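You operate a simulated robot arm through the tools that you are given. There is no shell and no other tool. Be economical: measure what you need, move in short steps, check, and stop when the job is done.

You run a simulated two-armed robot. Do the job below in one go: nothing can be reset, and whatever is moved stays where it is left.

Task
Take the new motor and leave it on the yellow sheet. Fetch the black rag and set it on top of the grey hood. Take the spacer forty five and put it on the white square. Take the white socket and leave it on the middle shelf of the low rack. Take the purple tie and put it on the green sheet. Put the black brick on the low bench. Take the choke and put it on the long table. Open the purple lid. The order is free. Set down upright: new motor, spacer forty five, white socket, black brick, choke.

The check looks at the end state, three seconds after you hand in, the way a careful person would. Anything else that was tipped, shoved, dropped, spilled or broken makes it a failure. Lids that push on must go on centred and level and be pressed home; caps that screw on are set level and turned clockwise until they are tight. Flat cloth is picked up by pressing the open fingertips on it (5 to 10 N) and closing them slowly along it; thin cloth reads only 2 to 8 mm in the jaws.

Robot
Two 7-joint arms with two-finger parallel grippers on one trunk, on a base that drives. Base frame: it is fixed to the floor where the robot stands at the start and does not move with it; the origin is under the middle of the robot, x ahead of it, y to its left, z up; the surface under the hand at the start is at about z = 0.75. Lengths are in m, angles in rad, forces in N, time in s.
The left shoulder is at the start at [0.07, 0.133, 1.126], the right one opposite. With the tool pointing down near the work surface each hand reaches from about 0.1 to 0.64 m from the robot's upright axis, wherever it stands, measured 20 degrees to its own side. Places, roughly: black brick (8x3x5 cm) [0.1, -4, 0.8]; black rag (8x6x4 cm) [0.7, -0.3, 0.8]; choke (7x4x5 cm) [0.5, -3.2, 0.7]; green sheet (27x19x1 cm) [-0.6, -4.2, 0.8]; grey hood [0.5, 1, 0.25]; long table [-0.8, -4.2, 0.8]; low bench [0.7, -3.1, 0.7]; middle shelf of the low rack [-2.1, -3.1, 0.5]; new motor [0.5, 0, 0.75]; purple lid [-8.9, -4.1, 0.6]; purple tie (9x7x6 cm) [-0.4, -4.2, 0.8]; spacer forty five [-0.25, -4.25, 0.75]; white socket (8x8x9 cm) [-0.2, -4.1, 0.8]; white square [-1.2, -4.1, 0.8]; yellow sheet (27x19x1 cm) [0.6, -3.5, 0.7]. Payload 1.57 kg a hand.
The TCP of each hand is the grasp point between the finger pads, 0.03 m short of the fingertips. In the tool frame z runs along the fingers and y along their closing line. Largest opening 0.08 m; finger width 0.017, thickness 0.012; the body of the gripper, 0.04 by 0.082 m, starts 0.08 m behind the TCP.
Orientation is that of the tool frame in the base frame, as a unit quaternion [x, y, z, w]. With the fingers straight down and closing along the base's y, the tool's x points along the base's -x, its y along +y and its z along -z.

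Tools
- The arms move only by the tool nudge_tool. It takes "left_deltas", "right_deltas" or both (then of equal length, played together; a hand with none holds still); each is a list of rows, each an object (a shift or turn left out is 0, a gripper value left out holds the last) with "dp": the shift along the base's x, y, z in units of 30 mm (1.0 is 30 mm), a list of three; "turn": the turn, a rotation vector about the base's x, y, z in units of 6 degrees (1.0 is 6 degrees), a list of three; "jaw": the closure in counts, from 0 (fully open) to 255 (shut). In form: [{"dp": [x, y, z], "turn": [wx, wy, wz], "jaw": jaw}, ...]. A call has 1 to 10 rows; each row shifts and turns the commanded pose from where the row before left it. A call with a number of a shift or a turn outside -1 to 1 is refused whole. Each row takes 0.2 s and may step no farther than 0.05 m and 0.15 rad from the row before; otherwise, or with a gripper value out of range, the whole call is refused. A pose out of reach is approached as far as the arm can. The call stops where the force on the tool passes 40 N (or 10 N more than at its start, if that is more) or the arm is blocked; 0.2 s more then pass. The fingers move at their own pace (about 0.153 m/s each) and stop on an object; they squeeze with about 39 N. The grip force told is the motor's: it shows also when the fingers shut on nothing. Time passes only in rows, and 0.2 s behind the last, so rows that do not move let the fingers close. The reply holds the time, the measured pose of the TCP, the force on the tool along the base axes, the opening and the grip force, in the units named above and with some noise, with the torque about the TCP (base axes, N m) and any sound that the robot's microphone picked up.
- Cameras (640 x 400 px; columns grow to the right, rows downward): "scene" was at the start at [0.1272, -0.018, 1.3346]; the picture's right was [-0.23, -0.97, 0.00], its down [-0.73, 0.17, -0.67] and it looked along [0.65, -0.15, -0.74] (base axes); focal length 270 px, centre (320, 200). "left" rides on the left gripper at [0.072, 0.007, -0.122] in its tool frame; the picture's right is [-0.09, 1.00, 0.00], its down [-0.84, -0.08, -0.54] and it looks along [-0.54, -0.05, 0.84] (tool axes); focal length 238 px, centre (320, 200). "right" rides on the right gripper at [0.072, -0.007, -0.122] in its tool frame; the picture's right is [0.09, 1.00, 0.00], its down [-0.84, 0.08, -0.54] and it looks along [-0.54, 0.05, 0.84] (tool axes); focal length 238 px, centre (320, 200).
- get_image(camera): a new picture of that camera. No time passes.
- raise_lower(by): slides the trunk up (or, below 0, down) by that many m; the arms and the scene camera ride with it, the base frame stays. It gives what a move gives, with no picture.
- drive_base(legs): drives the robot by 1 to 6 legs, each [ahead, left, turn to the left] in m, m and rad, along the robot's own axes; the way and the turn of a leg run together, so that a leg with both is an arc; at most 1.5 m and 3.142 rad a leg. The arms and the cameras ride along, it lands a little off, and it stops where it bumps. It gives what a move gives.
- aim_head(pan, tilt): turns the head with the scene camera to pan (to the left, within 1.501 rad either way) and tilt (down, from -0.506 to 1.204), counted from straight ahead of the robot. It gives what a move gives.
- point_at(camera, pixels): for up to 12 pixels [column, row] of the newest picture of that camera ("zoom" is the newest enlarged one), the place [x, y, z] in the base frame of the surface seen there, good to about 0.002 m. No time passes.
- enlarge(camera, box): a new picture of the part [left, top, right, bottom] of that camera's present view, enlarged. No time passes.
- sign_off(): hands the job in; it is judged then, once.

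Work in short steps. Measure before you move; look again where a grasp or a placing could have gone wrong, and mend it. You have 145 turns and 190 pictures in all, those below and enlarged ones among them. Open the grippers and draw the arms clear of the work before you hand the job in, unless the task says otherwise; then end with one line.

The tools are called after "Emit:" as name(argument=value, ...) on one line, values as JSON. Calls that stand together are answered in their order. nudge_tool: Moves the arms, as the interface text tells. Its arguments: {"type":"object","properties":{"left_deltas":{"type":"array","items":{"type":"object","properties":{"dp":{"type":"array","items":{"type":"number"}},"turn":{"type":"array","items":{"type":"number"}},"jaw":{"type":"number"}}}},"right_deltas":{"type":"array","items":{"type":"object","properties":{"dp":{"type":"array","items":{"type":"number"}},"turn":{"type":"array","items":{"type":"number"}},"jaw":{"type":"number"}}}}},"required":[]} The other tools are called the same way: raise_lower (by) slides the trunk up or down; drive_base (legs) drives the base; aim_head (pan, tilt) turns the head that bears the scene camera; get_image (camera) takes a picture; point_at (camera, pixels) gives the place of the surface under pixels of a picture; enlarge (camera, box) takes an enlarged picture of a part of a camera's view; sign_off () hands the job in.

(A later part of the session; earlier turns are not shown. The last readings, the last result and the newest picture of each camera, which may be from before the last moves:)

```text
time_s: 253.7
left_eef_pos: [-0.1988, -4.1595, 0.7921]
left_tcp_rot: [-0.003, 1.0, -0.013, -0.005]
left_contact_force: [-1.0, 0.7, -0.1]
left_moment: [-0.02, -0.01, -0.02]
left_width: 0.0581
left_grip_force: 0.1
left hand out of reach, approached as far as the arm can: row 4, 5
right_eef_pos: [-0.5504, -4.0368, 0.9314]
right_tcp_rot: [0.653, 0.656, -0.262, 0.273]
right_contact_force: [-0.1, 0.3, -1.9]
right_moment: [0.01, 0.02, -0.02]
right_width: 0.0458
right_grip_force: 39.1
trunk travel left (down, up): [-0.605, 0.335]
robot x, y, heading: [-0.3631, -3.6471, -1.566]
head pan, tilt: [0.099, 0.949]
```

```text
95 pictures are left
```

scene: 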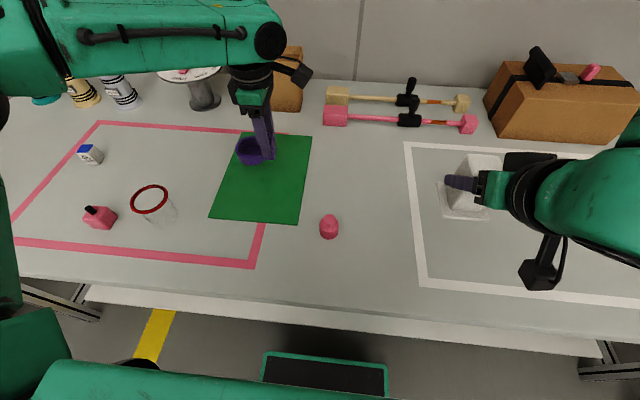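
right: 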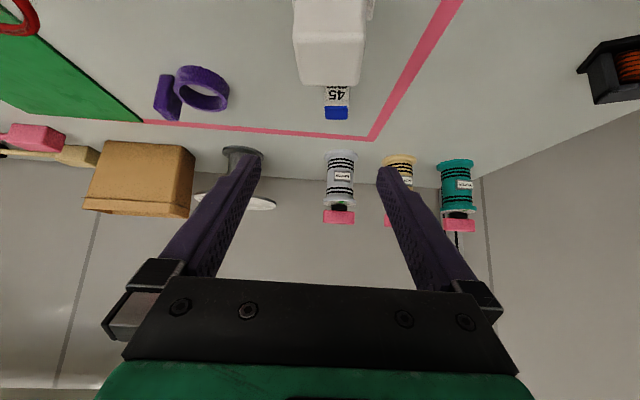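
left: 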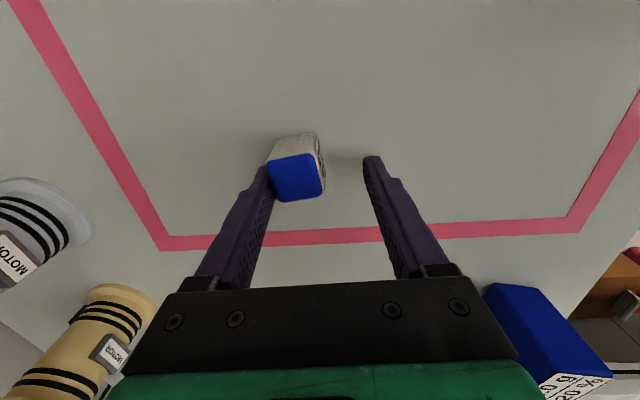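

Spacer is between the fingers but off-centre at my reach limit; a 12 mm base step ahead recentres it.

Emit:
drive_base(legs=[[0.012, -0.006, 0]])

Emit:
get_image(camera="left")

```text
time_s: 254.4
left_eef_pos: [-0.2038, -4.1709, 0.7928]
left_tcp_rot: [-0.003, 1.0, -0.014, -0.006]
left_contact_force: [0.2, -0.2, 0.9]
left_moment: [0.0, -0.02, -0.03]
left_width: 0.0581
left_grip_force: 0.1
right_eef_pos: [-0.5562, -4.0471, 0.9323]
right_tcp_rot: [0.652, 0.657, -0.263, 0.273]
right_contact_force: [0.7, -0.1, -1.2]
right_moment: [-0.01, 0.03, 0.0]
right_width: 0.0453
right_grip_force: 39.4
trunk travel left (down, up): [-0.605, 0.335]
robot x, y, heading: [-0.3669, -3.6594, -1.557]
head pan, tilt: [0.099, 0.949]
```

```text
94 pictures are left
```

left: 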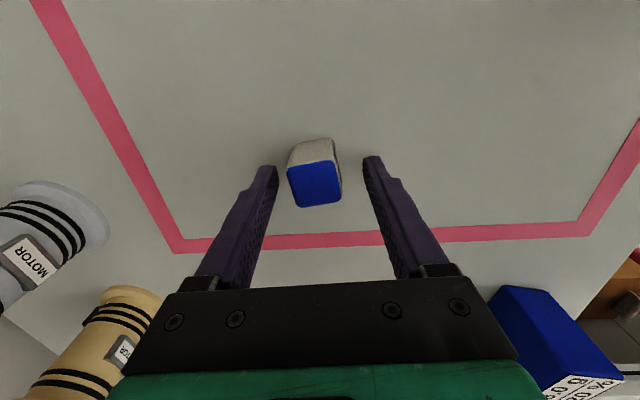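

Centred now. Close and lift.

Emit:
nudge_tool(left_deltas=[{"jaw": 130}, {"jaw": 255}, {"jaw": 255}, {"jaw": 255}, {"dp": [0, 0, 0.5]}, {"dp": [0, 0, 1]}, {"dp": [0, 0, 1]}, {"dp": [0, 0, 1]}])

Emit:
get_image(camera="left")

```text
time_s: 256.2
left_eef_pos: [-0.2054, -4.1726, 0.8977]
left_tcp_rot: [-0.004, 1.0, -0.013, -0.004]
left_contact_force: [-0.3, 0.9, 0.3]
left_moment: [0.0, -0.01, -0.01]
left_width: 0.0286
left_grip_force: 38.9
right_eef_pos: [-0.5554, -4.0476, 0.9318]
right_tcp_rot: [0.653, 0.656, -0.263, 0.273]
right_contact_force: [0.4, -0.4, -1.6]
right_moment: [0.02, 0.03, -0.01]
right_width: 0.0454
right_grip_force: 38.9
trunk travel left (down, up): [-0.605, 0.335]
robot x, y, heading: [-0.3655, -3.6571, -1.561]
head pan, tilt: [0.099, 0.949]
```

```text
93 pictures are left
```

left: 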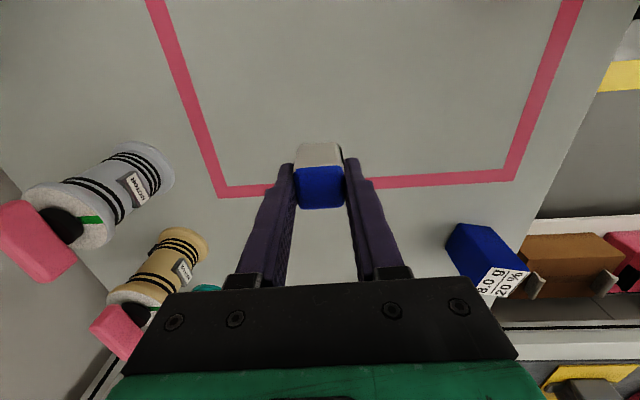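

Spacer held (28.6 mm). Back 5 cm, drive right 0.98 to the white square.

Emit:
drive_base(legs=[[-0.05, 0, 0], [0, -0.98, 0]])

Emit:
get_image(camera="scene")

```text
time_s: 261.8
left_eef_pos: [-1.1825, -4.1344, 0.8964]
left_tcp_rot: [-0.003, 1.0, -0.014, -0.005]
left_contact_force: [-0.5, -0.2, -1.3]
left_moment: [0.0, 0.0, 0.01]
left_width: 0.0288
left_grip_force: 39.1
right_eef_pos: [-1.5334, -4.0087, 0.9307]
right_tcp_rot: [0.653, 0.656, -0.262, 0.273]
right_contact_force: [0.5, 0.0, -1.2]
right_moment: [0.01, 0.03, 0.02]
right_width: 0.0453
right_grip_force: 39.1
trunk travel left (down, up): [-0.605, 0.335]
robot x, y, heading: [-1.3477, -3.6186, -1.566]
head pan, tilt: [0.099, 0.949]
```

```text
92 pictures are left
```

scene: 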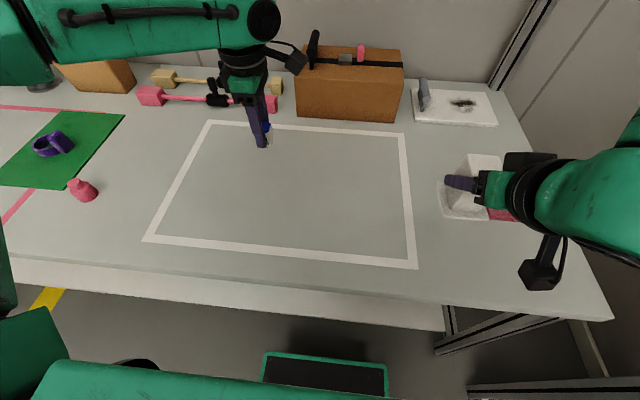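

The square's interior spans about x −0.97…−1.43, y −3.97…−4.32; lower the spacer at (−1.18,−4.11).

Emit:
nudge_tool(left_deltas=[{"dp": [0, 0.7, -0.5]}, {"dp": [0, 0, -1]}, {"dp": [0, 0, -1]}, {"dp": [0, 0, -0.8]}, {"dp": [0, 0, -0.1]}, {"dp": [0, 0, 0]}])

```text
time_s: 263.2
left_eef_pos: [-1.1813, -4.1122, 0.7949]
left_tcp_rot: [-0.003, 1.0, -0.013, -0.003]
left_contact_force: [0.4, 0.2, -1.5]
left_moment: [-0.01, -0.01, -0.01]
left_width: 0.0286
left_grip_force: 38.7
right_eef_pos: [-1.5314, -4.008, 0.9303]
right_tcp_rot: [0.653, 0.656, -0.263, 0.272]
right_contact_force: [-0.2, -0.4, -1.4]
right_moment: [0.01, -0.01, 0.0]
right_width: 0.0456
right_grip_force: 39.0
trunk travel left (down, up): [-0.605, 0.335]
robot x, y, heading: [-1.3439, -3.6182, -1.561]
head pan, tilt: [0.099, 0.949]
```

Emit:
nudge_tool(left_deltas=[{"dp": [0, 0, -0.07]}, {"dp": [0, 0, -0.03]}, {"dp": [0, 0, 0]}, {"jaw": 160}, {"jaw": 100}, {"jaw": 70}, {"dp": [0, 0, 0.5]}, {"dp": [0, 0, 1]}, {"dp": [0, 0, 1]}, {"dp": [0, 0, 1]}])

Emit:
get_image(camera="left")

Emit:
aim_head(pan=-1.0, tilt=0.6)

Emit:
get_image(camera="scene")

```text
time_s: 265.4
left_eef_pos: [-1.1827, -4.1114, 0.8969]
left_tcp_rot: [-0.002, 1.0, -0.013, -0.005]
left_contact_force: [1.1, 0.6, 0.9]
left_moment: [0.0, 0.02, -0.03]
left_width: 0.0579
left_grip_force: 0.0
right_eef_pos: [-1.5328, -4.0061, 0.9324]
right_tcp_rot: [0.653, 0.656, -0.263, 0.273]
right_contact_force: [-0.2, 0.1, -1.3]
right_moment: [-0.02, 0.02, 0.01]
right_width: 0.0454
right_grip_force: 39.2
trunk travel left (down, up): [-0.605, 0.335]
robot x, y, heading: [-1.3454, -3.6176, -1.564]
head pan, tilt: [0.099, 0.949]
```

```text
91 pictures are left
```

left: 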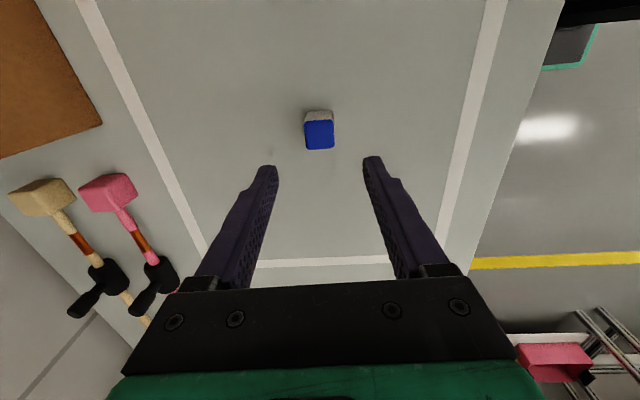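

```text
time_s: 266.8
left_eef_pos: [-1.1824, -4.1113, 0.8979]
left_tcp_rot: [-0.004, 1.0, -0.014, -0.003]
left_contact_force: [-0.4, -0.6, 0.5]
left_moment: [0.02, -0.02, 0.01]
left_width: 0.058
left_grip_force: 0.0
right_eef_pos: [-1.5329, -4.007, 0.9319]
right_tcp_rot: [0.653, 0.656, -0.262, 0.273]
right_contact_force: [-0.1, 0.3, -1.0]
right_moment: [-0.02, 0.02, 0.01]
right_width: 0.0455
right_grip_force: 39.0
trunk travel left (down, up): [-0.605, 0.335]
robot x, y, heading: [-1.3438, -3.6151, -1.56]
head pan, tilt: [-1.0, 0.6]
```

```text
90 pictures are left
```

scene: 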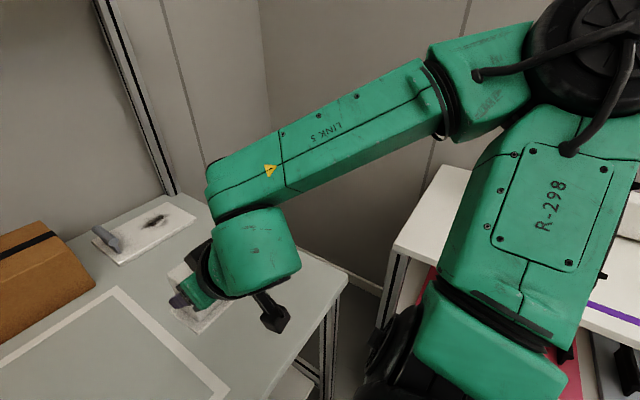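

Spacer placed inside the square. Now I back away, turn to face the low rack and look at it.

Emit:
drive_base(legs=[[-0.5, 0.3, 0], [0, 0, -1.57]])

Emit:
aim_head(pan=0.0, tilt=0.5)

Emit:
get_image(camera="scene")

```text
time_s: 273.9
left_eef_pos: [-1.5435, -3.2748, 0.8971]
left_tcp_rot: [0.705, 0.709, -0.006, -0.012]
left_contact_force: [0.0, 0.6, -0.5]
left_moment: [0.01, -0.02, 0.0]
left_width: 0.0577
left_grip_force: 0.0
right_eef_pos: [-1.4402, -2.9237, 0.9316]
right_tcp_rot: [0.925, 0.001, -0.379, 0.007]
right_contact_force: [-0.4, -0.1, -1.6]
right_moment: [-0.02, -0.01, 0.01]
right_width: 0.0456
right_grip_force: 39.0
trunk travel left (down, up): [-0.605, 0.335]
robot x, y, heading: [-1.0475, -3.1093, -3.136]
head pan, tilt: [-1.0, 0.6]
```

```text
time_s: 275.2
left_eef_pos: [-1.5421, -3.2744, 0.8982]
left_tcp_rot: [0.705, 0.709, -0.006, -0.012]
left_contact_force: [-0.3, -0.1, 0.6]
left_moment: [-0.01, 0.0, -0.02]
left_width: 0.0582
left_grip_force: 0.0
right_eef_pos: [-1.4395, -2.9228, 0.9308]
right_tcp_rot: [0.926, 0.001, -0.379, 0.006]
right_contact_force: [-0.1, 0.0, -1.5]
right_moment: [-0.01, 0.03, 0.03]
right_width: 0.0451
right_grip_force: 39.2
trunk travel left (down, up): [-0.605, 0.335]
robot x, y, heading: [-1.047, -3.1101, -3.132]
head pan, tilt: [0.0, 0.499]
```

```text
89 pictures are left
```

scene: 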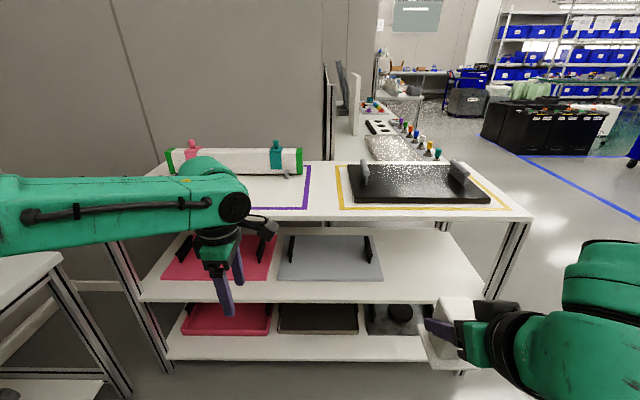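

The middle shelf has a free white area near (420,270), right of the grey tray. Measure shelf edges and headroom.

Emit:
point_at(camera="scene", pixels=[[415, 265], [430, 285], [410, 240], [380, 275], [450, 240], [440, 217], [520, 215], [370, 300], [465, 290], [375, 250], [370, 212]])

```text
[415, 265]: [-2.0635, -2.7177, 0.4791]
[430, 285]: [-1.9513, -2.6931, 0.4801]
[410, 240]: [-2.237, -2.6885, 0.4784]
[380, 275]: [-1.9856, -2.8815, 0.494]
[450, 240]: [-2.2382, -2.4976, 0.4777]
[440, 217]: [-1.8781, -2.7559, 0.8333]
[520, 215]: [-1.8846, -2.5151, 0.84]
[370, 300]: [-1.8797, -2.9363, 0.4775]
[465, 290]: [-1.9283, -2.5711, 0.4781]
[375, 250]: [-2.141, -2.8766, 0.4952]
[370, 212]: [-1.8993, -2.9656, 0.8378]
```

Middle shelf z=0.478, front x≈−1.88, free for y −2.55…−2.85, top shelf underside ≈0.81. I retract the left hand, lower the trunk, and drive in so the socket enters over the free area.

Emit:
nudge_tool(left_deltas=[{"dp": [1, 0, 0]}, {"dp": [1, 0, 0]}, {"dp": [1, 0, 0]}, {"dp": [1, 0, 0]}, {"dp": [1, 0, 0]}, {"dp": [1, 0, 0]}, {"dp": [1, 0, 0]}, {"dp": [1, 0, 0]}, {"dp": [1, 0, 0]}])

Emit:
raise_lower(by=-0.372)

Emit:
drive_base(legs=[[0, -0.222, 0], [0.4, 0, 0]])

Emit:
get_image(camera="scene")

Emit:
get_image(camera="right")

```text
time_s: 277.2
left_eef_pos: [-1.3733, -3.2738, 0.8988]
left_tcp_rot: [0.705, 0.709, -0.007, -0.013]
left_contact_force: [-0.6, -0.8, -0.3]
left_moment: [0.04, 0.04, -0.03]
left_width: 0.0581
left_grip_force: 0.0
left hand out of reach, approached as far as the arm can: row 6, 7, 8, 9
right_eef_pos: [-1.4393, -2.9244, 0.9307]
right_tcp_rot: [0.926, 0.001, -0.378, 0.006]
right_contact_force: [0.9, 0.2, -1.6]
right_moment: [-0.01, 0.03, 0.0]
right_width: 0.0455
right_grip_force: 39.3
trunk travel left (down, up): [-0.605, 0.335]
robot x, y, heading: [-1.0455, -3.1101, -3.134]
head pan, tilt: [0.0, 0.499]
```

```text
time_s: 280.8
left_eef_pos: [-1.3721, -3.2742, 0.5274]
left_tcp_rot: [0.706, 0.708, -0.006, -0.012]
left_contact_force: [0.0, 0.0, 0.2]
left_moment: [0.01, -0.01, 0.02]
left_width: 0.0577
left_grip_force: 0.0
right_eef_pos: [-1.4397, -2.9252, 0.5599]
right_tcp_rot: [0.926, 0.001, -0.378, 0.007]
right_contact_force: [0.1, -0.4, -0.7]
right_moment: [0.0, 0.01, 0.0]
right_width: 0.0457
right_grip_force: 39.2
trunk travel left (down, up): [-0.233, 0.707]
robot x, y, heading: [-1.0477, -3.1138, -3.129]
head pan, tilt: [0.0, 0.499]
```

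```text
time_s: 284.6
left_eef_pos: [-1.7812, -3.0564, 0.5257]
left_tcp_rot: [0.706, 0.708, -0.007, -0.012]
left_contact_force: [-0.3, 0.1, 0.2]
left_moment: [-0.01, 0.0, -0.02]
left_width: 0.058
left_grip_force: 0.1
right_eef_pos: [-1.8492, -2.7076, 0.5586]
right_tcp_rot: [0.926, 0.0, -0.379, 0.006]
right_contact_force: [-0.4, 0.5, -0.8]
right_moment: [0.04, 0.01, 0.04]
right_width: 0.0455
right_grip_force: 38.9
trunk travel left (down, up): [-0.233, 0.707]
robot x, y, heading: [-1.4581, -2.8953, -3.135]
head pan, tilt: [0.0, 0.499]
```

```text
88 pictures are left
```

scene: 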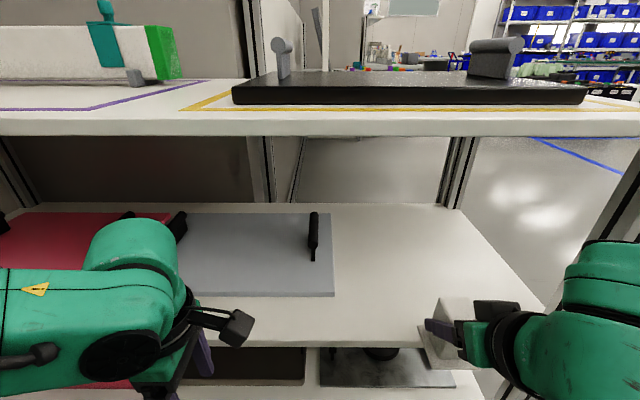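

```text
87 pictures are left
```

right: 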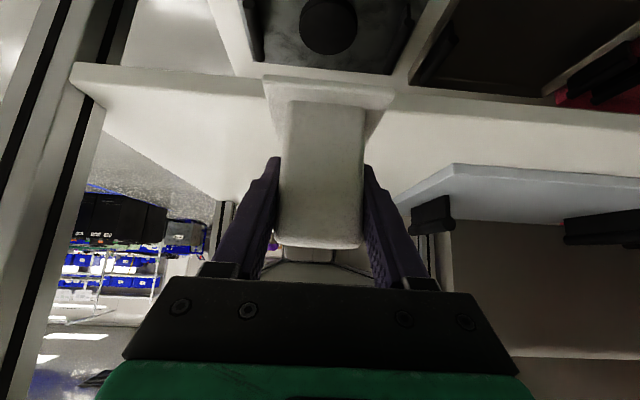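

The socket is just at the shelf edge, clear. Push it 10 cm in and check.

Emit:
nudge_tool(right_deltas=[{"dp": [-0.85, 0, 0]}, {"dp": [-0.85, 0, 0]}, {"dp": [-0.85, 0, 0]}, {"dp": [-0.85, 0, 0]}, {"dp": [0, 0, -0.5]}, {"dp": [0, 0, 0]}])

Emit:
get_image(camera="right")

```text
time_s: 286.0
left_eef_pos: [-1.7814, -3.0564, 0.5267]
left_tcp_rot: [0.706, 0.708, -0.006, -0.013]
left_contact_force: [0.8, -0.3, 0.0]
left_moment: [0.0, -0.01, 0.02]
left_width: 0.0581
left_grip_force: 0.1
right_eef_pos: [-1.9499, -2.707, 0.5421]
right_tcp_rot: [0.925, 0.001, -0.379, 0.007]
right_contact_force: [0.1, -0.2, 0.0]
right_moment: [-0.01, -0.05, 0.02]
right_width: 0.0454
right_grip_force: 38.7
trunk travel left (down, up): [-0.233, 0.707]
robot x, y, heading: [-1.4563, -2.8926, -3.136]
head pan, tilt: [0.0, 0.499]
```

```text
86 pictures are left
```

right: 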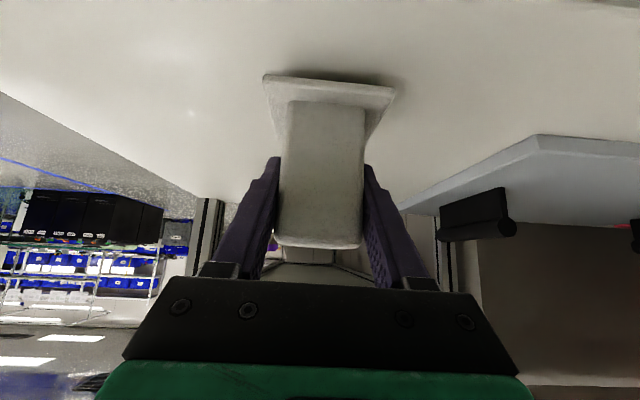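

Well over the shelf. Lower to contact (expected TCP ≈0.530).

Emit:
nudge_tool(right_deltas=[{"dp": [0, 0, -0.25]}, {"dp": [0, 0, -0.15]}, {"dp": [0, 0, -0.06]}, {"dp": [0, 0, 0]}])

```text
time_s: 287.0
left_eef_pos: [-1.7802, -3.0579, 0.5274]
left_tcp_rot: [0.706, 0.708, -0.006, -0.013]
left_contact_force: [-0.3, 0.5, 0.2]
left_moment: [-0.02, 0.01, 0.0]
left_width: 0.0582
left_grip_force: 0.1
right_eef_pos: [-1.9499, -2.7061, 0.5321]
right_tcp_rot: [0.924, 0.0, -0.382, 0.005]
right_contact_force: [-0.6, 2.7, 13.1]
right_moment: [0.65, -0.05, -0.07]
right_width: 0.0453
right_grip_force: 39.5
trunk travel left (down, up): [-0.233, 0.707]
robot x, y, heading: [-1.4543, -2.8942, -3.139]
head pan, tilt: [0.0, 0.499]
```

Contact (13 N). Release, withdraw along the tool axis, and check.

Emit:
nudge_tool(right_deltas=[{"jaw": 100}, {"jaw": 40}, {"jaw": 0}, {"dp": [0.4, 0, 0.3]}, {"dp": [0.7, 0, 0.5]}, {"dp": [0.9, 0, 0.4]}, {"dp": [1, 0, 0]}, {"dp": [1, 0, 0]}, {"dp": [1, 0, 0]}])

Emit:
get_image(camera="right")

Emit:
get_image(camera="scene")

```text
time_s: 289.0
left_eef_pos: [-1.7819, -3.0562, 0.5258]
left_tcp_rot: [0.706, 0.708, -0.006, -0.012]
left_contact_force: [-1.4, 0.2, 0.4]
left_moment: [-0.03, 0.0, -0.04]
left_width: 0.0579
left_grip_force: 0.1
right_eef_pos: [-1.8378, -2.705, 0.5696]
right_tcp_rot: [0.925, 0.002, -0.379, 0.008]
right_contact_force: [0.3, -0.2, -0.4]
right_moment: [0.01, 0.0, 0.02]
right_width: 0.0801
right_grip_force: 0.0
right hand out of reach, approached as far as the arm can: row 8, 9
trunk travel left (down, up): [-0.233, 0.707]
robot x, y, heading: [-1.458, -2.8979, -3.136]
head pan, tilt: [0.0, 0.499]
```

```text
85 pictures are left
```

right: 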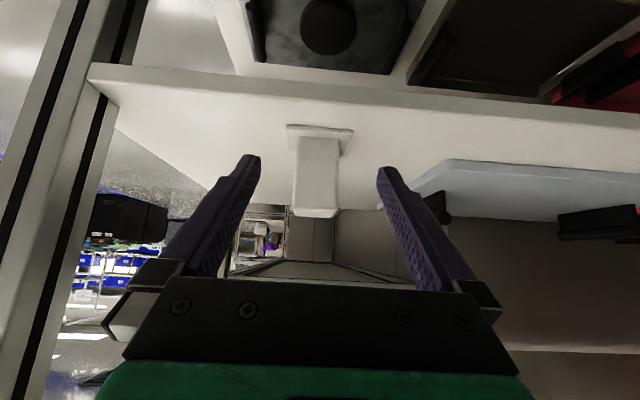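

```text
84 pictures are left
```

scene: 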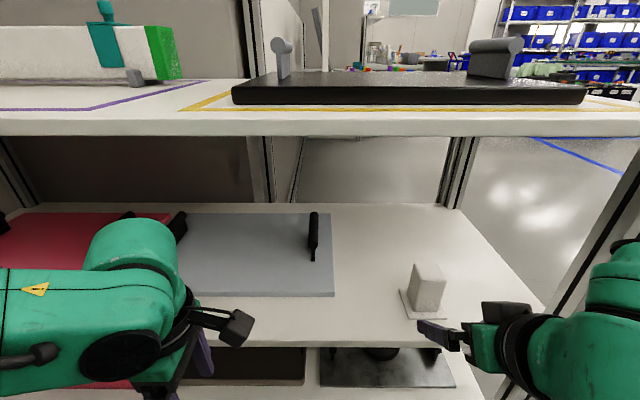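

The socket stands upright on the middle shelf. Only the purple lid at [−8.9,−4.1,0.6] remains: back off, raise trunk, straighten the right hand, and look for a route.

Emit:
drive_base(legs=[[-0.45, 0, 0], [0, -1.0, 0]])

Emit:
raise_lower(by=0.4)

Emit:
nudge_tool(right_deltas=[{"turn": [0, -1, 0]}, {"turn": [0, -1, 0]}, {"turn": [0, -1, 0]}, {"turn": [0, -1, 0]}, {"turn": [0, -1, 0]}, {"turn": [0, -1, 0]}, {"turn": [0, -1, 0]}, {"turn": [0, -0.5, 0]}, {"dp": [0, 0, 0]}])

Emit:
aim_head(pan=0.0, tilt=0.2)

Emit:
get_image(camera="scene")

```text
time_s: 296.4
left_eef_pos: [-1.3501, -2.0625, 0.5262]
left_tcp_rot: [0.704, 0.711, -0.006, -0.012]
left_contact_force: [-0.4, 1.0, 0.2]
left_moment: [0.0, 0.0, 0.01]
left_width: 0.058
left_grip_force: 0.1
right_eef_pos: [-1.4074, -1.7114, 0.5689]
right_tcp_rot: [0.925, 0.004, -0.379, 0.008]
right_contact_force: [0.5, 0.1, 0.4]
right_moment: [0.01, -0.01, -0.01]
right_width: 0.08
right_grip_force: 0.1
trunk travel left (down, up): [-0.233, 0.707]
robot x, y, heading: [-1.0254, -1.9004, -3.127]
head pan, tilt: [0.0, 0.499]
```

```text
time_s: 300.2
left_eef_pos: [-1.3491, -2.0629, 0.9267]
left_tcp_rot: [0.703, 0.711, -0.006, -0.012]
left_contact_force: [0.4, -0.6, 0.1]
left_moment: [0.04, 0.01, 0.02]
left_width: 0.0579
left_grip_force: 0.0
right_eef_pos: [-1.4081, -1.7122, 0.9706]
right_tcp_rot: [0.925, 0.005, -0.379, 0.008]
right_contact_force: [0.2, 0.2, -0.3]
right_moment: [0.0, -0.03, 0.02]
right_width: 0.08
right_grip_force: 0.0
trunk travel left (down, up): [-0.633, 0.307]
robot x, y, heading: [-1.0262, -1.9024, -3.131]
head pan, tilt: [0.0, 0.499]
```

```text
time_s: 302.2
left_eef_pos: [-1.3493, -2.0638, 0.9273]
left_tcp_rot: [0.703, 0.711, -0.007, -0.013]
left_contact_force: [0.5, -0.2, 0.6]
left_moment: [-0.02, 0.0, -0.02]
left_width: 0.0579
left_grip_force: 0.0
right_eef_pos: [-1.4075, -1.7131, 0.9704]
right_tcp_rot: [1.0, 0.001, 0.005, 0.008]
right_contact_force: [-0.1, 0.2, -0.6]
right_moment: [-0.01, 0.01, 0.02]
right_width: 0.0799
right_grip_force: 0.0
trunk travel left (down, up): [-0.633, 0.307]
robot x, y, heading: [-1.0265, -1.8925, -3.128]
head pan, tilt: [0.0, 0.499]
```

```text
time_s: 303.0
left_eef_pos: [-1.35, -2.0637, 0.9274]
left_tcp_rot: [0.703, 0.711, -0.007, -0.012]
left_contact_force: [-0.7, 0.2, -1.3]
left_moment: [-0.03, 0.01, -0.01]
left_width: 0.0583
left_grip_force: 0.0
right_eef_pos: [-1.4078, -1.7125, 0.9705]
right_tcp_rot: [1.0, 0.0, 0.005, 0.008]
right_contact_force: [-0.6, 0.2, -0.3]
right_moment: [0.04, 0.0, -0.01]
right_width: 0.0799
right_grip_force: 0.1
trunk travel left (down, up): [-0.633, 0.307]
robot x, y, heading: [-1.0292, -1.9001, -3.129]
head pan, tilt: [0.0, 0.201]
```

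```text
83 pictures are left
```

scene: 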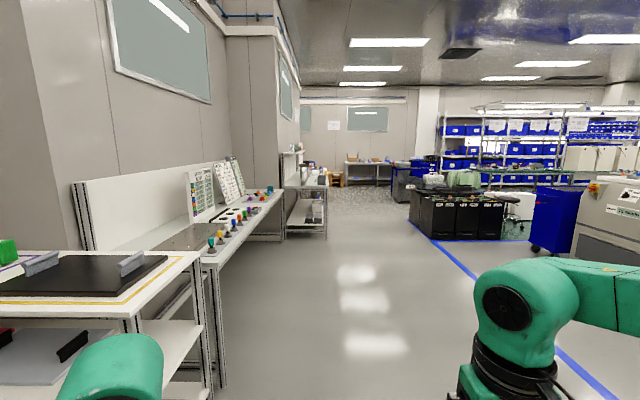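

The aisle ahead is clear; measure the bench fronts on the left and obstacles on the right.

Emit:
point_at(camera="scene", pixels=[[205, 260], [282, 195], [326, 225], [325, 185], [412, 215], [440, 240], [350, 175], [390, 180], [430, 240], [320, 150], [300, 165], [560, 250]])

Emit:
enlarge(camera="scene", box=[270, 110, 430, 240])

```text
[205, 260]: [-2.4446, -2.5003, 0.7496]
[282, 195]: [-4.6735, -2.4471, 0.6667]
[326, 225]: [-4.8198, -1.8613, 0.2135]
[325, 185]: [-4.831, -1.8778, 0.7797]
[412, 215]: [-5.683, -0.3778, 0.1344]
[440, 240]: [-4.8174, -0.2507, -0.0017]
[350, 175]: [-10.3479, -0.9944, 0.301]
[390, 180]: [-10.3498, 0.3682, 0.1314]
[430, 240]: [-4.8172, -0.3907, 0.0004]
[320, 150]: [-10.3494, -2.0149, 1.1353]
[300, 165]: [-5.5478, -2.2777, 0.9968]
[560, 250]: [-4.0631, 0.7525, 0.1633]
```

```text
3.08 times, centred on (350, 175) of scene
```

zoom: 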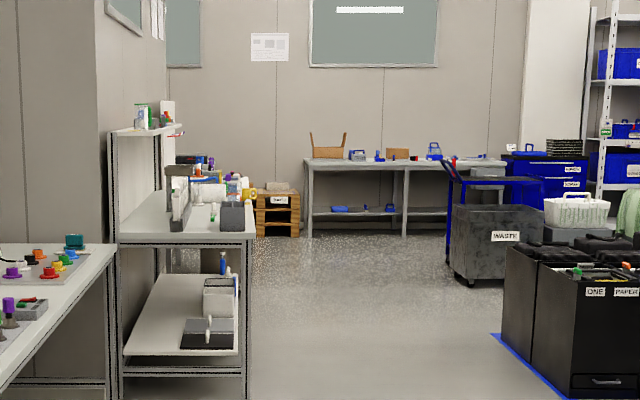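

The passage at x≈−5 is between y −1.87 (bench) and −0.4 (bins). I shift to y≈−1.1 and drive 4.5 m along −x.

Emit:
drive_base(legs=[[0, -0.8, -0.012], [1.5, 0, 0], [1.5, 0, 0]])

Emit:
drive_base(legs=[[1.5, 0, 0], [1.4, 0, 0]])

Emit:
aim_head(pan=0.7, tilt=0.25)

Emit:
get_image(camera="scene")

```text
time_s: 306.6
left_eef_pos: [-1.3104, -1.4974, 0.9262]
left_tcp_rot: [0.64, 0.768, -0.008, -0.012]
left_contact_force: [-0.1, -0.1, -0.4]
left_moment: [0.02, 0.01, -0.01]
left_width: 0.0581
left_grip_force: 0.0
right_eef_pos: [-1.4285, -1.162, 0.9706]
right_tcp_rot: [0.996, 0.085, 0.005, 0.007]
right_contact_force: [0.1, 0.7, -0.2]
right_moment: [0.01, -0.02, 0.0]
right_width: 0.0803
right_grip_force: 0.0
trunk travel left (down, up): [-0.633, 0.307]
robot x, y, heading: [-1.0229, -1.2807, -2.955]
head pan, tilt: [0.0, 0.201]
stopped in leg 1: the robot was blocked; the commanded pose is now the measured one
```

```text
time_s: 320.7
left_eef_pos: [-4.1767, -2.0026, 0.9264]
left_tcp_rot: [0.647, 0.763, -0.009, -0.011]
left_contact_force: [0.0, 0.2, 0.8]
left_moment: [0.03, 0.03, -0.02]
left_width: 0.0581
left_grip_force: 0.1
right_eef_pos: [-4.288, -1.6661, 0.9697]
right_tcp_rot: [0.997, 0.078, 0.005, 0.009]
right_contact_force: [1.0, 0.1, -0.5]
right_moment: [0.01, -0.04, 0.02]
right_width: 0.08
right_grip_force: 0.0
trunk travel left (down, up): [-0.633, 0.307]
robot x, y, heading: [-3.881, -1.7949, -2.976]
head pan, tilt: [0.0, 0.201]
```

```text
time_s: 321.7
left_eef_pos: [-4.1777, -2.0033, 0.9278]
left_tcp_rot: [0.647, 0.762, -0.007, -0.011]
left_contact_force: [0.5, -0.7, 0.4]
left_moment: [0.02, 0.0, -0.02]
left_width: 0.0579
left_grip_force: 0.0
right_eef_pos: [-4.2888, -1.6644, 0.9704]
right_tcp_rot: [0.997, 0.079, 0.005, 0.009]
right_contact_force: [0.9, -0.4, 0.0]
right_moment: [-0.02, -0.02, -0.01]
right_width: 0.0801
right_grip_force: 0.0
trunk travel left (down, up): [-0.633, 0.307]
robot x, y, heading: [-3.8811, -1.7937, -2.972]
head pan, tilt: [0.7, 0.25]
```

```text
81 pictures are left
```

scene: 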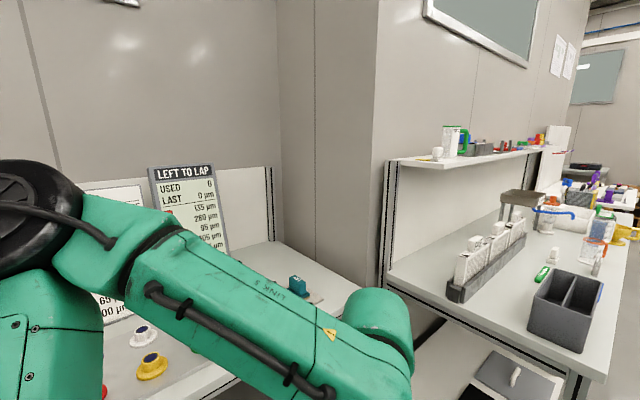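

The strafe was blocked near (−1.0,−1.28), so I drifted to y=−1.79. Before moving right again, I look to the right and ahead.

Emit:
aim_head(pan=-1.5, tilt=0.4)

Emit:
get_image(camera="scene")

Emit:
aim_head(pan=-0.3, tilt=0.4)

Emit:
get_image(camera="scene")

```text
time_s: 323.8
left_eef_pos: [-4.1761, -2.0031, 0.9261]
left_tcp_rot: [0.647, 0.762, -0.007, -0.01]
left_contact_force: [-0.6, 0.0, -0.5]
left_moment: [-0.01, -0.02, -0.02]
left_width: 0.0578
left_grip_force: 0.0
right_eef_pos: [-4.2894, -1.6646, 0.9701]
right_tcp_rot: [0.997, 0.079, 0.005, 0.009]
right_contact_force: [-0.5, 0.2, 0.6]
right_moment: [0.01, -0.04, -0.02]
right_width: 0.0797
right_grip_force: 0.1
trunk travel left (down, up): [-0.633, 0.307]
robot x, y, heading: [-3.8829, -1.7931, -2.973]
head pan, tilt: [-1.499, 0.4]
```

```text
80 pictures are left
```

scene: 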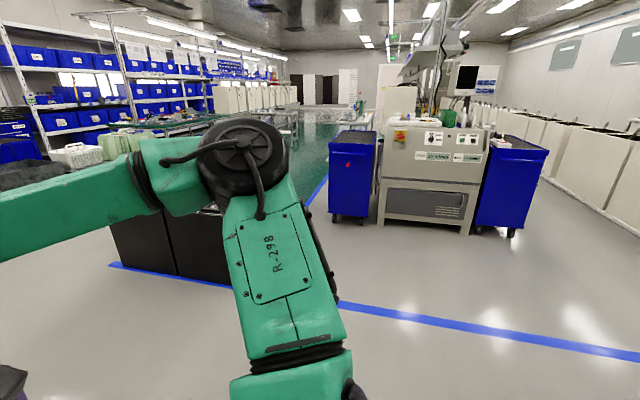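

```text
time_s: 325.2
left_eef_pos: [-4.1769, -2.0011, 0.9266]
left_tcp_rot: [0.647, 0.762, -0.007, -0.011]
left_contact_force: [0.5, -0.2, 0.0]
left_moment: [0.01, 0.02, 0.01]
left_width: 0.0578
left_grip_force: 0.1
right_eef_pos: [-4.2891, -1.6653, 0.9692]
right_tcp_rot: [0.997, 0.079, 0.005, 0.009]
right_contact_force: [-0.9, -0.2, 0.0]
right_moment: [-0.01, 0.02, -0.01]
right_width: 0.08
right_grip_force: 0.0
trunk travel left (down, up): [-0.633, 0.307]
robot x, y, heading: [-3.8841, -1.7943, -2.973]
head pan, tilt: [-0.3, 0.4]
```

```text
79 pictures are left
```

scene: 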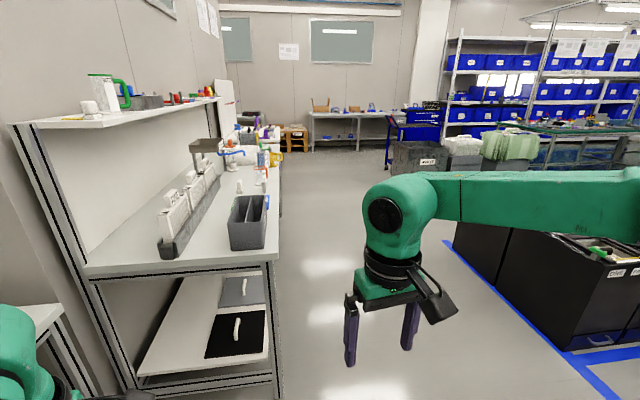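

Path clear: straighten heading, strafe right 0.55, then ahead 2.6 m past the bench, and look left.

Emit:
drive_base(legs=[[0, 0, -0.168], [0, -0.55, 0], [1.5, 0, 0], [1.2, 0, 0]])

Emit:
aim_head(pan=0.6, tilt=0.3)

Emit:
get_image(camera="scene")

```text
time_s: 341.7
left_eef_pos: [-6.9066, -1.3802, 0.9269]
left_tcp_rot: [0.711, 0.703, -0.007, -0.011]
left_contact_force: [-0.3, 0.9, 0.6]
left_moment: [0.0, 0.01, 0.03]
left_width: 0.0579
left_grip_force: 0.1
right_eef_pos: [-6.9562, -1.0286, 0.9689]
right_tcp_rot: [1.0, -0.011, 0.004, 0.01]
right_contact_force: [-0.3, 0.5, -0.8]
right_moment: [-0.05, 0.01, 0.01]
right_width: 0.0796
right_grip_force: 0.1
trunk travel left (down, up): [-0.633, 0.307]
robot x, y, heading: [-6.5778, -1.223, 3.133]
head pan, tilt: [-0.3, 0.4]
```

```text
time_s: 342.9
left_eef_pos: [-6.9061, -1.3799, 0.927]
left_tcp_rot: [0.712, 0.702, -0.006, -0.011]
left_contact_force: [-0.4, 0.0, -0.3]
left_moment: [0.03, 0.0, -0.01]
left_width: 0.0583
left_grip_force: 0.2
right_eef_pos: [-6.9565, -1.0284, 0.9688]
right_tcp_rot: [1.0, -0.011, 0.004, 0.01]
right_contact_force: [0.5, 0.0, 0.0]
right_moment: [0.0, -0.01, -0.01]
right_width: 0.0799
right_grip_force: 0.0
trunk travel left (down, up): [-0.633, 0.307]
robot x, y, heading: [-6.5794, -1.2248, 3.13]
head pan, tilt: [0.6, 0.3]
```

```text
78 pictures are left
```

scene: 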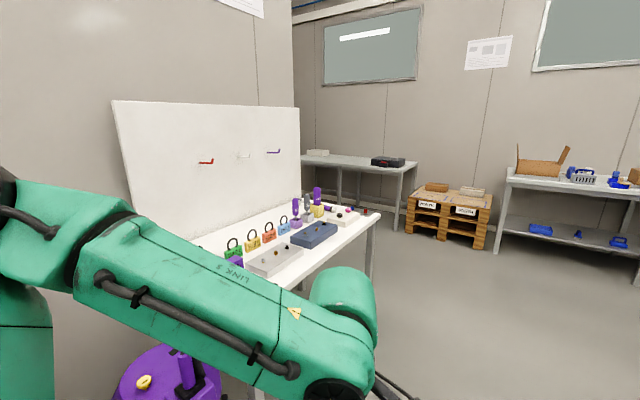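

I measure the bench end and the recess beyond it where the lid should be.

Emit:
point_at(camera="scene", pixels=[[372, 218], [350, 165], [330, 158], [410, 165], [430, 205], [490, 210], [440, 290], [170, 375], [510, 180], [388, 162], [395, 200], [320, 180]])

Emit:
enlarge(camera="scene", box=[290, 120, 510, 260])

```text
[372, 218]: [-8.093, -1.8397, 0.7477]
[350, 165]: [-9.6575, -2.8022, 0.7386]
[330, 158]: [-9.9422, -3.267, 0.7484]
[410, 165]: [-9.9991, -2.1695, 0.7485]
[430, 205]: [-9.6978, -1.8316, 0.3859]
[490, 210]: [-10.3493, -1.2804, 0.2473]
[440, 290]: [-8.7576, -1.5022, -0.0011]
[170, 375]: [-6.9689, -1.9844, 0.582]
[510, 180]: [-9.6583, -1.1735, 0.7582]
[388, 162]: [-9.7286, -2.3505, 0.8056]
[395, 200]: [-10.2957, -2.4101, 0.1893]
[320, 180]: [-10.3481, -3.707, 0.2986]
```

```text
2.86 times, centred on (400, 190) of scene
```

zoom: 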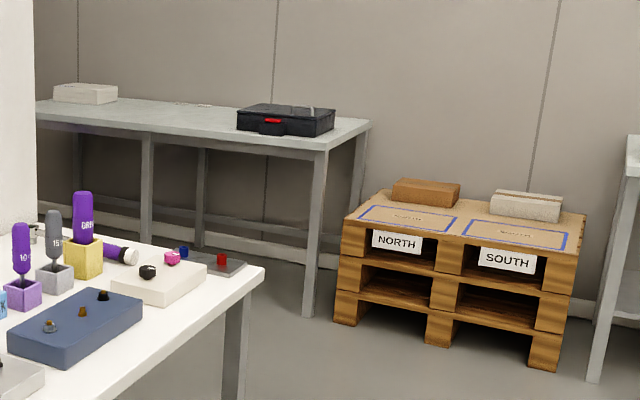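

The recess lies between x≈−8.1 and −9.65. Drive to x≈−8.85, turn left to face −y, and look in.

Emit:
drive_base(legs=[[1.5, 0, 0.01], [0.75, 0, 0], [0, 0, 1.57]])

Emit:
aim_head(pan=0.0, tilt=0.35)

Emit:
get_image(camera="scene")

```text
time_s: 357.9
left_eef_pos: [-8.6908, -1.5697, 0.927]
left_tcp_rot: [0.001, 1.0, -0.012, -0.004]
left_contact_force: [0.4, -0.3, -0.8]
left_moment: [0.0, 0.03, -0.04]
left_width: 0.0577
left_grip_force: 0.0
right_eef_pos: [-9.0437, -1.6229, 0.9686]
right_tcp_rot: [0.711, 0.703, 0.009, 0.004]
right_contact_force: [0.4, -0.8, -0.8]
right_moment: [-0.01, 0.01, -0.02]
right_width: 0.0799
right_grip_force: 0.1
trunk travel left (down, up): [-0.633, 0.307]
robot x, y, heading: [-8.8507, -1.2429, -1.569]
head pan, tilt: [0.6, 0.3]
```

```text
time_s: 358.9
left_eef_pos: [-8.6902, -1.5686, 0.9259]
left_tcp_rot: [0.0, 1.0, -0.012, -0.003]
left_contact_force: [-0.1, 0.1, 0.3]
left_moment: [0.04, 0.03, -0.02]
left_width: 0.0578
left_grip_force: 0.1
right_eef_pos: [-9.0434, -1.6224, 0.9699]
right_tcp_rot: [0.711, 0.703, 0.01, 0.004]
right_contact_force: [0.3, 0.0, 0.4]
right_moment: [0.01, -0.01, 0.0]
right_width: 0.0799
right_grip_force: 0.1
trunk travel left (down, up): [-0.633, 0.307]
robot x, y, heading: [-8.8484, -1.241, -1.566]
head pan, tilt: [0.0, 0.351]
```

```text
76 pictures are left
```

scene: 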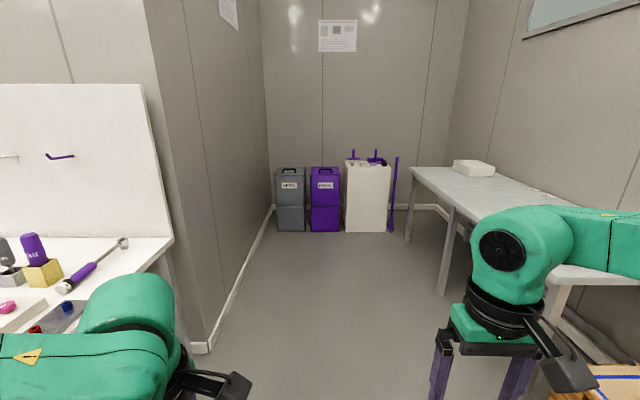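

A purple bin with lid and handle stands at (325,198). Measure and approach.

Emit:
point_at(camera="scene", pixels=[[325, 170], [325, 180], [325, 215], [312, 185], [340, 185], [367, 180], [290, 180], [410, 170], [265, 200]])

Emit:
drive_base(legs=[[1.5, 0, 0], [0.2, 0, 0]])

Emit:
aim_head(pan=0.0, tilt=0.65)

Emit:
get_image(camera="scene")

Emit:
enlarge(camera="scene", box=[230, 150, 430, 290])

```text
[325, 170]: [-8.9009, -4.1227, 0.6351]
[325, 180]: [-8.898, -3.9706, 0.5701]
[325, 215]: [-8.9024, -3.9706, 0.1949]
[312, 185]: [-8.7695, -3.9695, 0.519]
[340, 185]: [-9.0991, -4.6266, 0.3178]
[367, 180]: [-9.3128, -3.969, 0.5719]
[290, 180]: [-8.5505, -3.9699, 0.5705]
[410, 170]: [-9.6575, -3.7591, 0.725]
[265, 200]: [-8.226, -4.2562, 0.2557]
```

```text
time_s: 367.6
left_eef_pos: [-8.6882, -3.2856, 0.9267]
left_tcp_rot: [-0.001, 1.0, -0.013, -0.004]
left_contact_force: [0.1, 0.3, 0.5]
left_moment: [-0.03, 0.01, 0.04]
left_width: 0.058
left_grip_force: 0.1
right_eef_pos: [-9.0392, -3.3401, 0.9696]
right_tcp_rot: [0.71, 0.705, 0.01, 0.004]
right_contact_force: [-0.5, 0.1, 0.7]
right_moment: [-0.01, -0.05, 0.0]
right_width: 0.0801
right_grip_force: 0.2
trunk travel left (down, up): [-0.633, 0.307]
robot x, y, heading: [-8.8442, -2.9578, -1.567]
head pan, tilt: [0.0, 0.351]
```

```text
time_s: 368.4
left_eef_pos: [-8.6875, -3.2857, 0.9265]
left_tcp_rot: [-0.001, 1.0, -0.012, -0.004]
left_contact_force: [0.1, -0.9, 0.3]
left_moment: [0.0, 0.02, -0.03]
left_width: 0.0577
left_grip_force: 0.0
right_eef_pos: [-9.0383, -3.3405, 0.9696]
right_tcp_rot: [0.71, 0.705, 0.01, 0.003]
right_contact_force: [0.0, -0.1, 0.2]
right_moment: [0.01, 0.0, -0.01]
right_width: 0.08
right_grip_force: 0.1
trunk travel left (down, up): [-0.633, 0.307]
robot x, y, heading: [-8.846, -2.962, -1.568]
head pan, tilt: [0.0, 0.649]
```

```text
75 pictures are left
```

scene: 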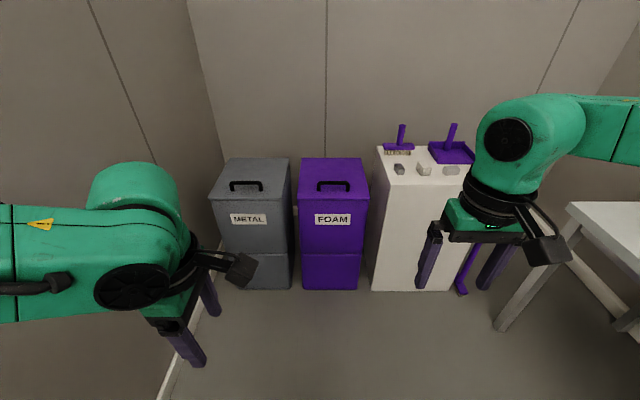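

```text
2.86 times, centred on (330, 220) of scene
```

zoom: 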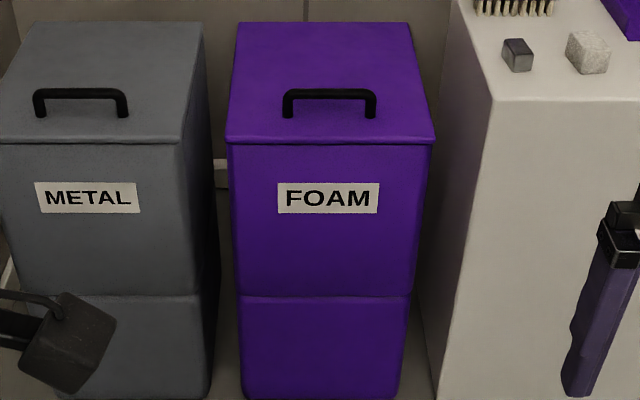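

Lid with a bar handle along x near the front; hinge likely at the back. I measure handle and lid.

Emit:
point_at(camera="zoom", pixels=[[290, 96], [330, 92], [370, 96], [287, 113], [330, 115], [330, 135], [330, 30], [235, 135], [432, 135], [330, 60], [330, 142], [240, 28]])

```text
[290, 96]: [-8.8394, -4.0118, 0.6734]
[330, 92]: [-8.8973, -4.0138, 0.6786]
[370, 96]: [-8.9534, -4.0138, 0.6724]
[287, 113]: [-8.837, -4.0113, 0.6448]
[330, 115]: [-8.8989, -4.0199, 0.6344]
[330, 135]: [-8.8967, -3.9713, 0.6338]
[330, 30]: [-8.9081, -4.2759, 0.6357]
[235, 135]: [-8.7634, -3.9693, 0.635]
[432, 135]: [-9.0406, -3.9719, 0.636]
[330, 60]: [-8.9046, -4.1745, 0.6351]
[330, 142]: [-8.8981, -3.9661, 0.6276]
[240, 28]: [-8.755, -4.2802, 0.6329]
```

Lid top z=0.635, hinge at y≈−4.28, bar handle at (x −8.84…−8.955, y −4.015, z≈0.672). Plan: grip the bar with the left hand tilted ~66° forward (closing in the y–z plane) and follow the arc, ending vertical. First drive closer, lower the trunk, raise the right hand.

Emit:
drive_base(legs=[[0, -0.124, 0], [0.58, 0, 0]])

Emit:
nudge_tool(left_deltas=[{"dp": [0, -0.5, 0], "turn": [-1, 0, 0], "jaw": 140}, {"dp": [0, -0.5, 0], "turn": [-1, 0, 0]}, {"dp": [0, -0.5, 0], "turn": [-1, 0, 0]}, {"dp": [0, -0.5, 0], "turn": [-1, 0, 0]}, {"dp": [0, -0.2, 0], "turn": [-1, 0, 0]}, {"dp": [0, 0, 0], "turn": [-1, 0, 0]}, {"dp": [0, 0, 0], "turn": [-1, 0, 0]}, {"dp": [0, 0, 0], "turn": [-1, 0, 0]}, {"dp": [0, 0, 0], "turn": [-1, 0, 0]}, {"dp": [0, 0, 0], "turn": [-1, 0, 0]}], right_deltas=[{"dp": [0, 0, 0.7]}, {"dp": [0, 0, 0.7]}, {"dp": [0, 0, 0.7]}, {"dp": [0, 0, 0.7]}, {"dp": [0, 0, 0.7]}, {"dp": [0, 0, 0.7]}, {"dp": [0, 0, 0.7]}, {"dp": [0, 0, 0]}, {"dp": [0, 0, 0]}, {"dp": [0, 0, 0]}])

Emit:
raise_lower(by=-0.15)

Emit:
get_image(camera="scene")

```text
time_s: 372.5
left_eef_pos: [-8.8102, -3.8585, 0.9268]
left_tcp_rot: [0.003, 1.0, -0.013, -0.003]
left_contact_force: [-0.3, 0.4, 0.3]
left_moment: [-0.03, 0.02, 0.02]
left_width: 0.0582
left_grip_force: 0.1
right_eef_pos: [-9.163, -3.9125, 0.9701]
right_tcp_rot: [0.711, 0.703, 0.01, 0.003]
right_contact_force: [0.2, -0.5, 0.2]
right_moment: [-0.03, 0.02, -0.01]
right_width: 0.0798
right_grip_force: 0.1
trunk travel left (down, up): [-0.633, 0.307]
robot x, y, heading: [-8.9683, -3.5291, -1.571]
head pan, tilt: [0.0, 0.649]
```

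```text
time_s: 374.7
left_eef_pos: [-8.7997, -3.9852, 0.9843]
left_tcp_rot: [0.004, 0.948, -0.317, -0.004]
left_contact_force: [-0.1, 0.4, -1.1]
left_moment: [-0.01, 0.06, 0.01]
left_width: 0.0358
left_grip_force: 0.1
left hand out of reach, approached as far as the arm can: row 1, 2, 3, 4, 5, 6, 7, 8, 9, 10
right_eef_pos: [-9.1619, -3.9117, 1.1158]
right_tcp_rot: [0.711, 0.703, 0.009, 0.003]
right_contact_force: [0.4, 0.8, 0.4]
right_moment: [0.01, -0.01, -0.02]
right_width: 0.0799
right_grip_force: 0.0
trunk travel left (down, up): [-0.633, 0.307]
robot x, y, heading: [-8.969, -3.5307, -1.573]
head pan, tilt: [0.0, 0.649]
```

```text
time_s: 376.4
left_eef_pos: [-8.7998, -3.9856, 0.8344]
left_tcp_rot: [0.004, 0.948, -0.318, -0.004]
left_contact_force: [0.9, 0.0, 0.3]
left_moment: [0.01, 0.03, 0.0]
left_width: 0.0362
left_grip_force: 0.1
right_eef_pos: [-9.1629, -3.9101, 0.9662]
right_tcp_rot: [0.711, 0.703, 0.009, 0.003]
right_contact_force: [0.2, 0.0, -0.6]
right_moment: [0.0, -0.02, -0.02]
right_width: 0.0801
right_grip_force: 0.1
trunk travel left (down, up): [-0.483, 0.457]
robot x, y, heading: [-8.9658, -3.5295, -1.569]
head pan, tilt: [0.0, 0.649]
```

```text
73 pictures are left
```

scene: 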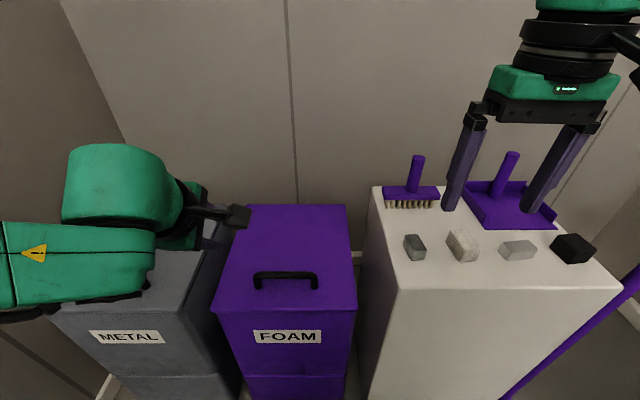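

Tilt stopped at ~37°, which still works: fingers pointing forward-down, closing across the bar. Move the left hand to the pre-grasp in front of and above the bar.

Emit:
nudge_tool(left_deltas=[{"dp": [-0.8, 0, 0]}, {"dp": [-0.8, 0, 0]}, {"dp": [-0.8, 0, 0]}, {"dp": [-0.8, 0.2, 0]}, {"dp": [0, 0, -0.9]}, {"dp": [0, 0, -0.9]}, {"dp": [0, 0, -0.9]}, {"dp": [0, 0, -0.9]}, {"dp": [0, 0, 0]}])

Emit:
get_image(camera="scene")

Emit:
get_image(camera="left")

```text
time_s: 378.4
left_eef_pos: [-8.8182, -4.0164, 0.834]
left_tcp_rot: [0.006, 0.949, -0.314, -0.003]
left_contact_force: [0.0, 0.1, 0.6]
left_moment: [0.04, 0.04, 0.01]
left_width: 0.0362
left_grip_force: 0.1
left hand out of reach, approached as far as the arm can: row 1, 2, 3, 4, 5, 6, 7, 8
right_eef_pos: [-9.1615, -3.9105, 0.9673]
right_tcp_rot: [0.712, 0.702, 0.009, 0.004]
right_contact_force: [-0.6, 0.3, -0.2]
right_moment: [0.01, 0.01, 0.0]
right_width: 0.0802
right_grip_force: 0.0
trunk travel left (down, up): [-0.483, 0.457]
robot x, y, heading: [-8.9698, -3.5303, -1.567]
head pan, tilt: [0.0, 0.649]
```

```text
72 pictures are left
```

scene: 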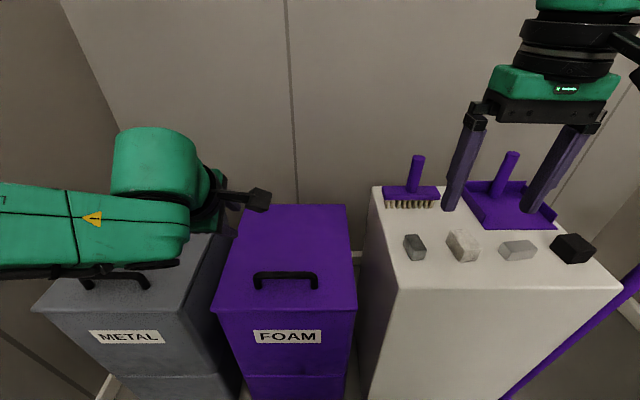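

```text
71 pictures are left
```

left: 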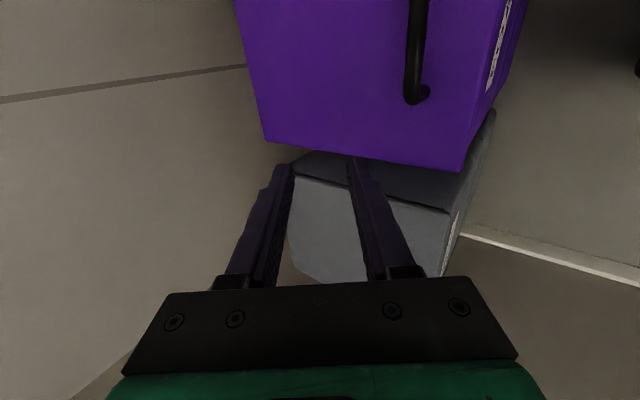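

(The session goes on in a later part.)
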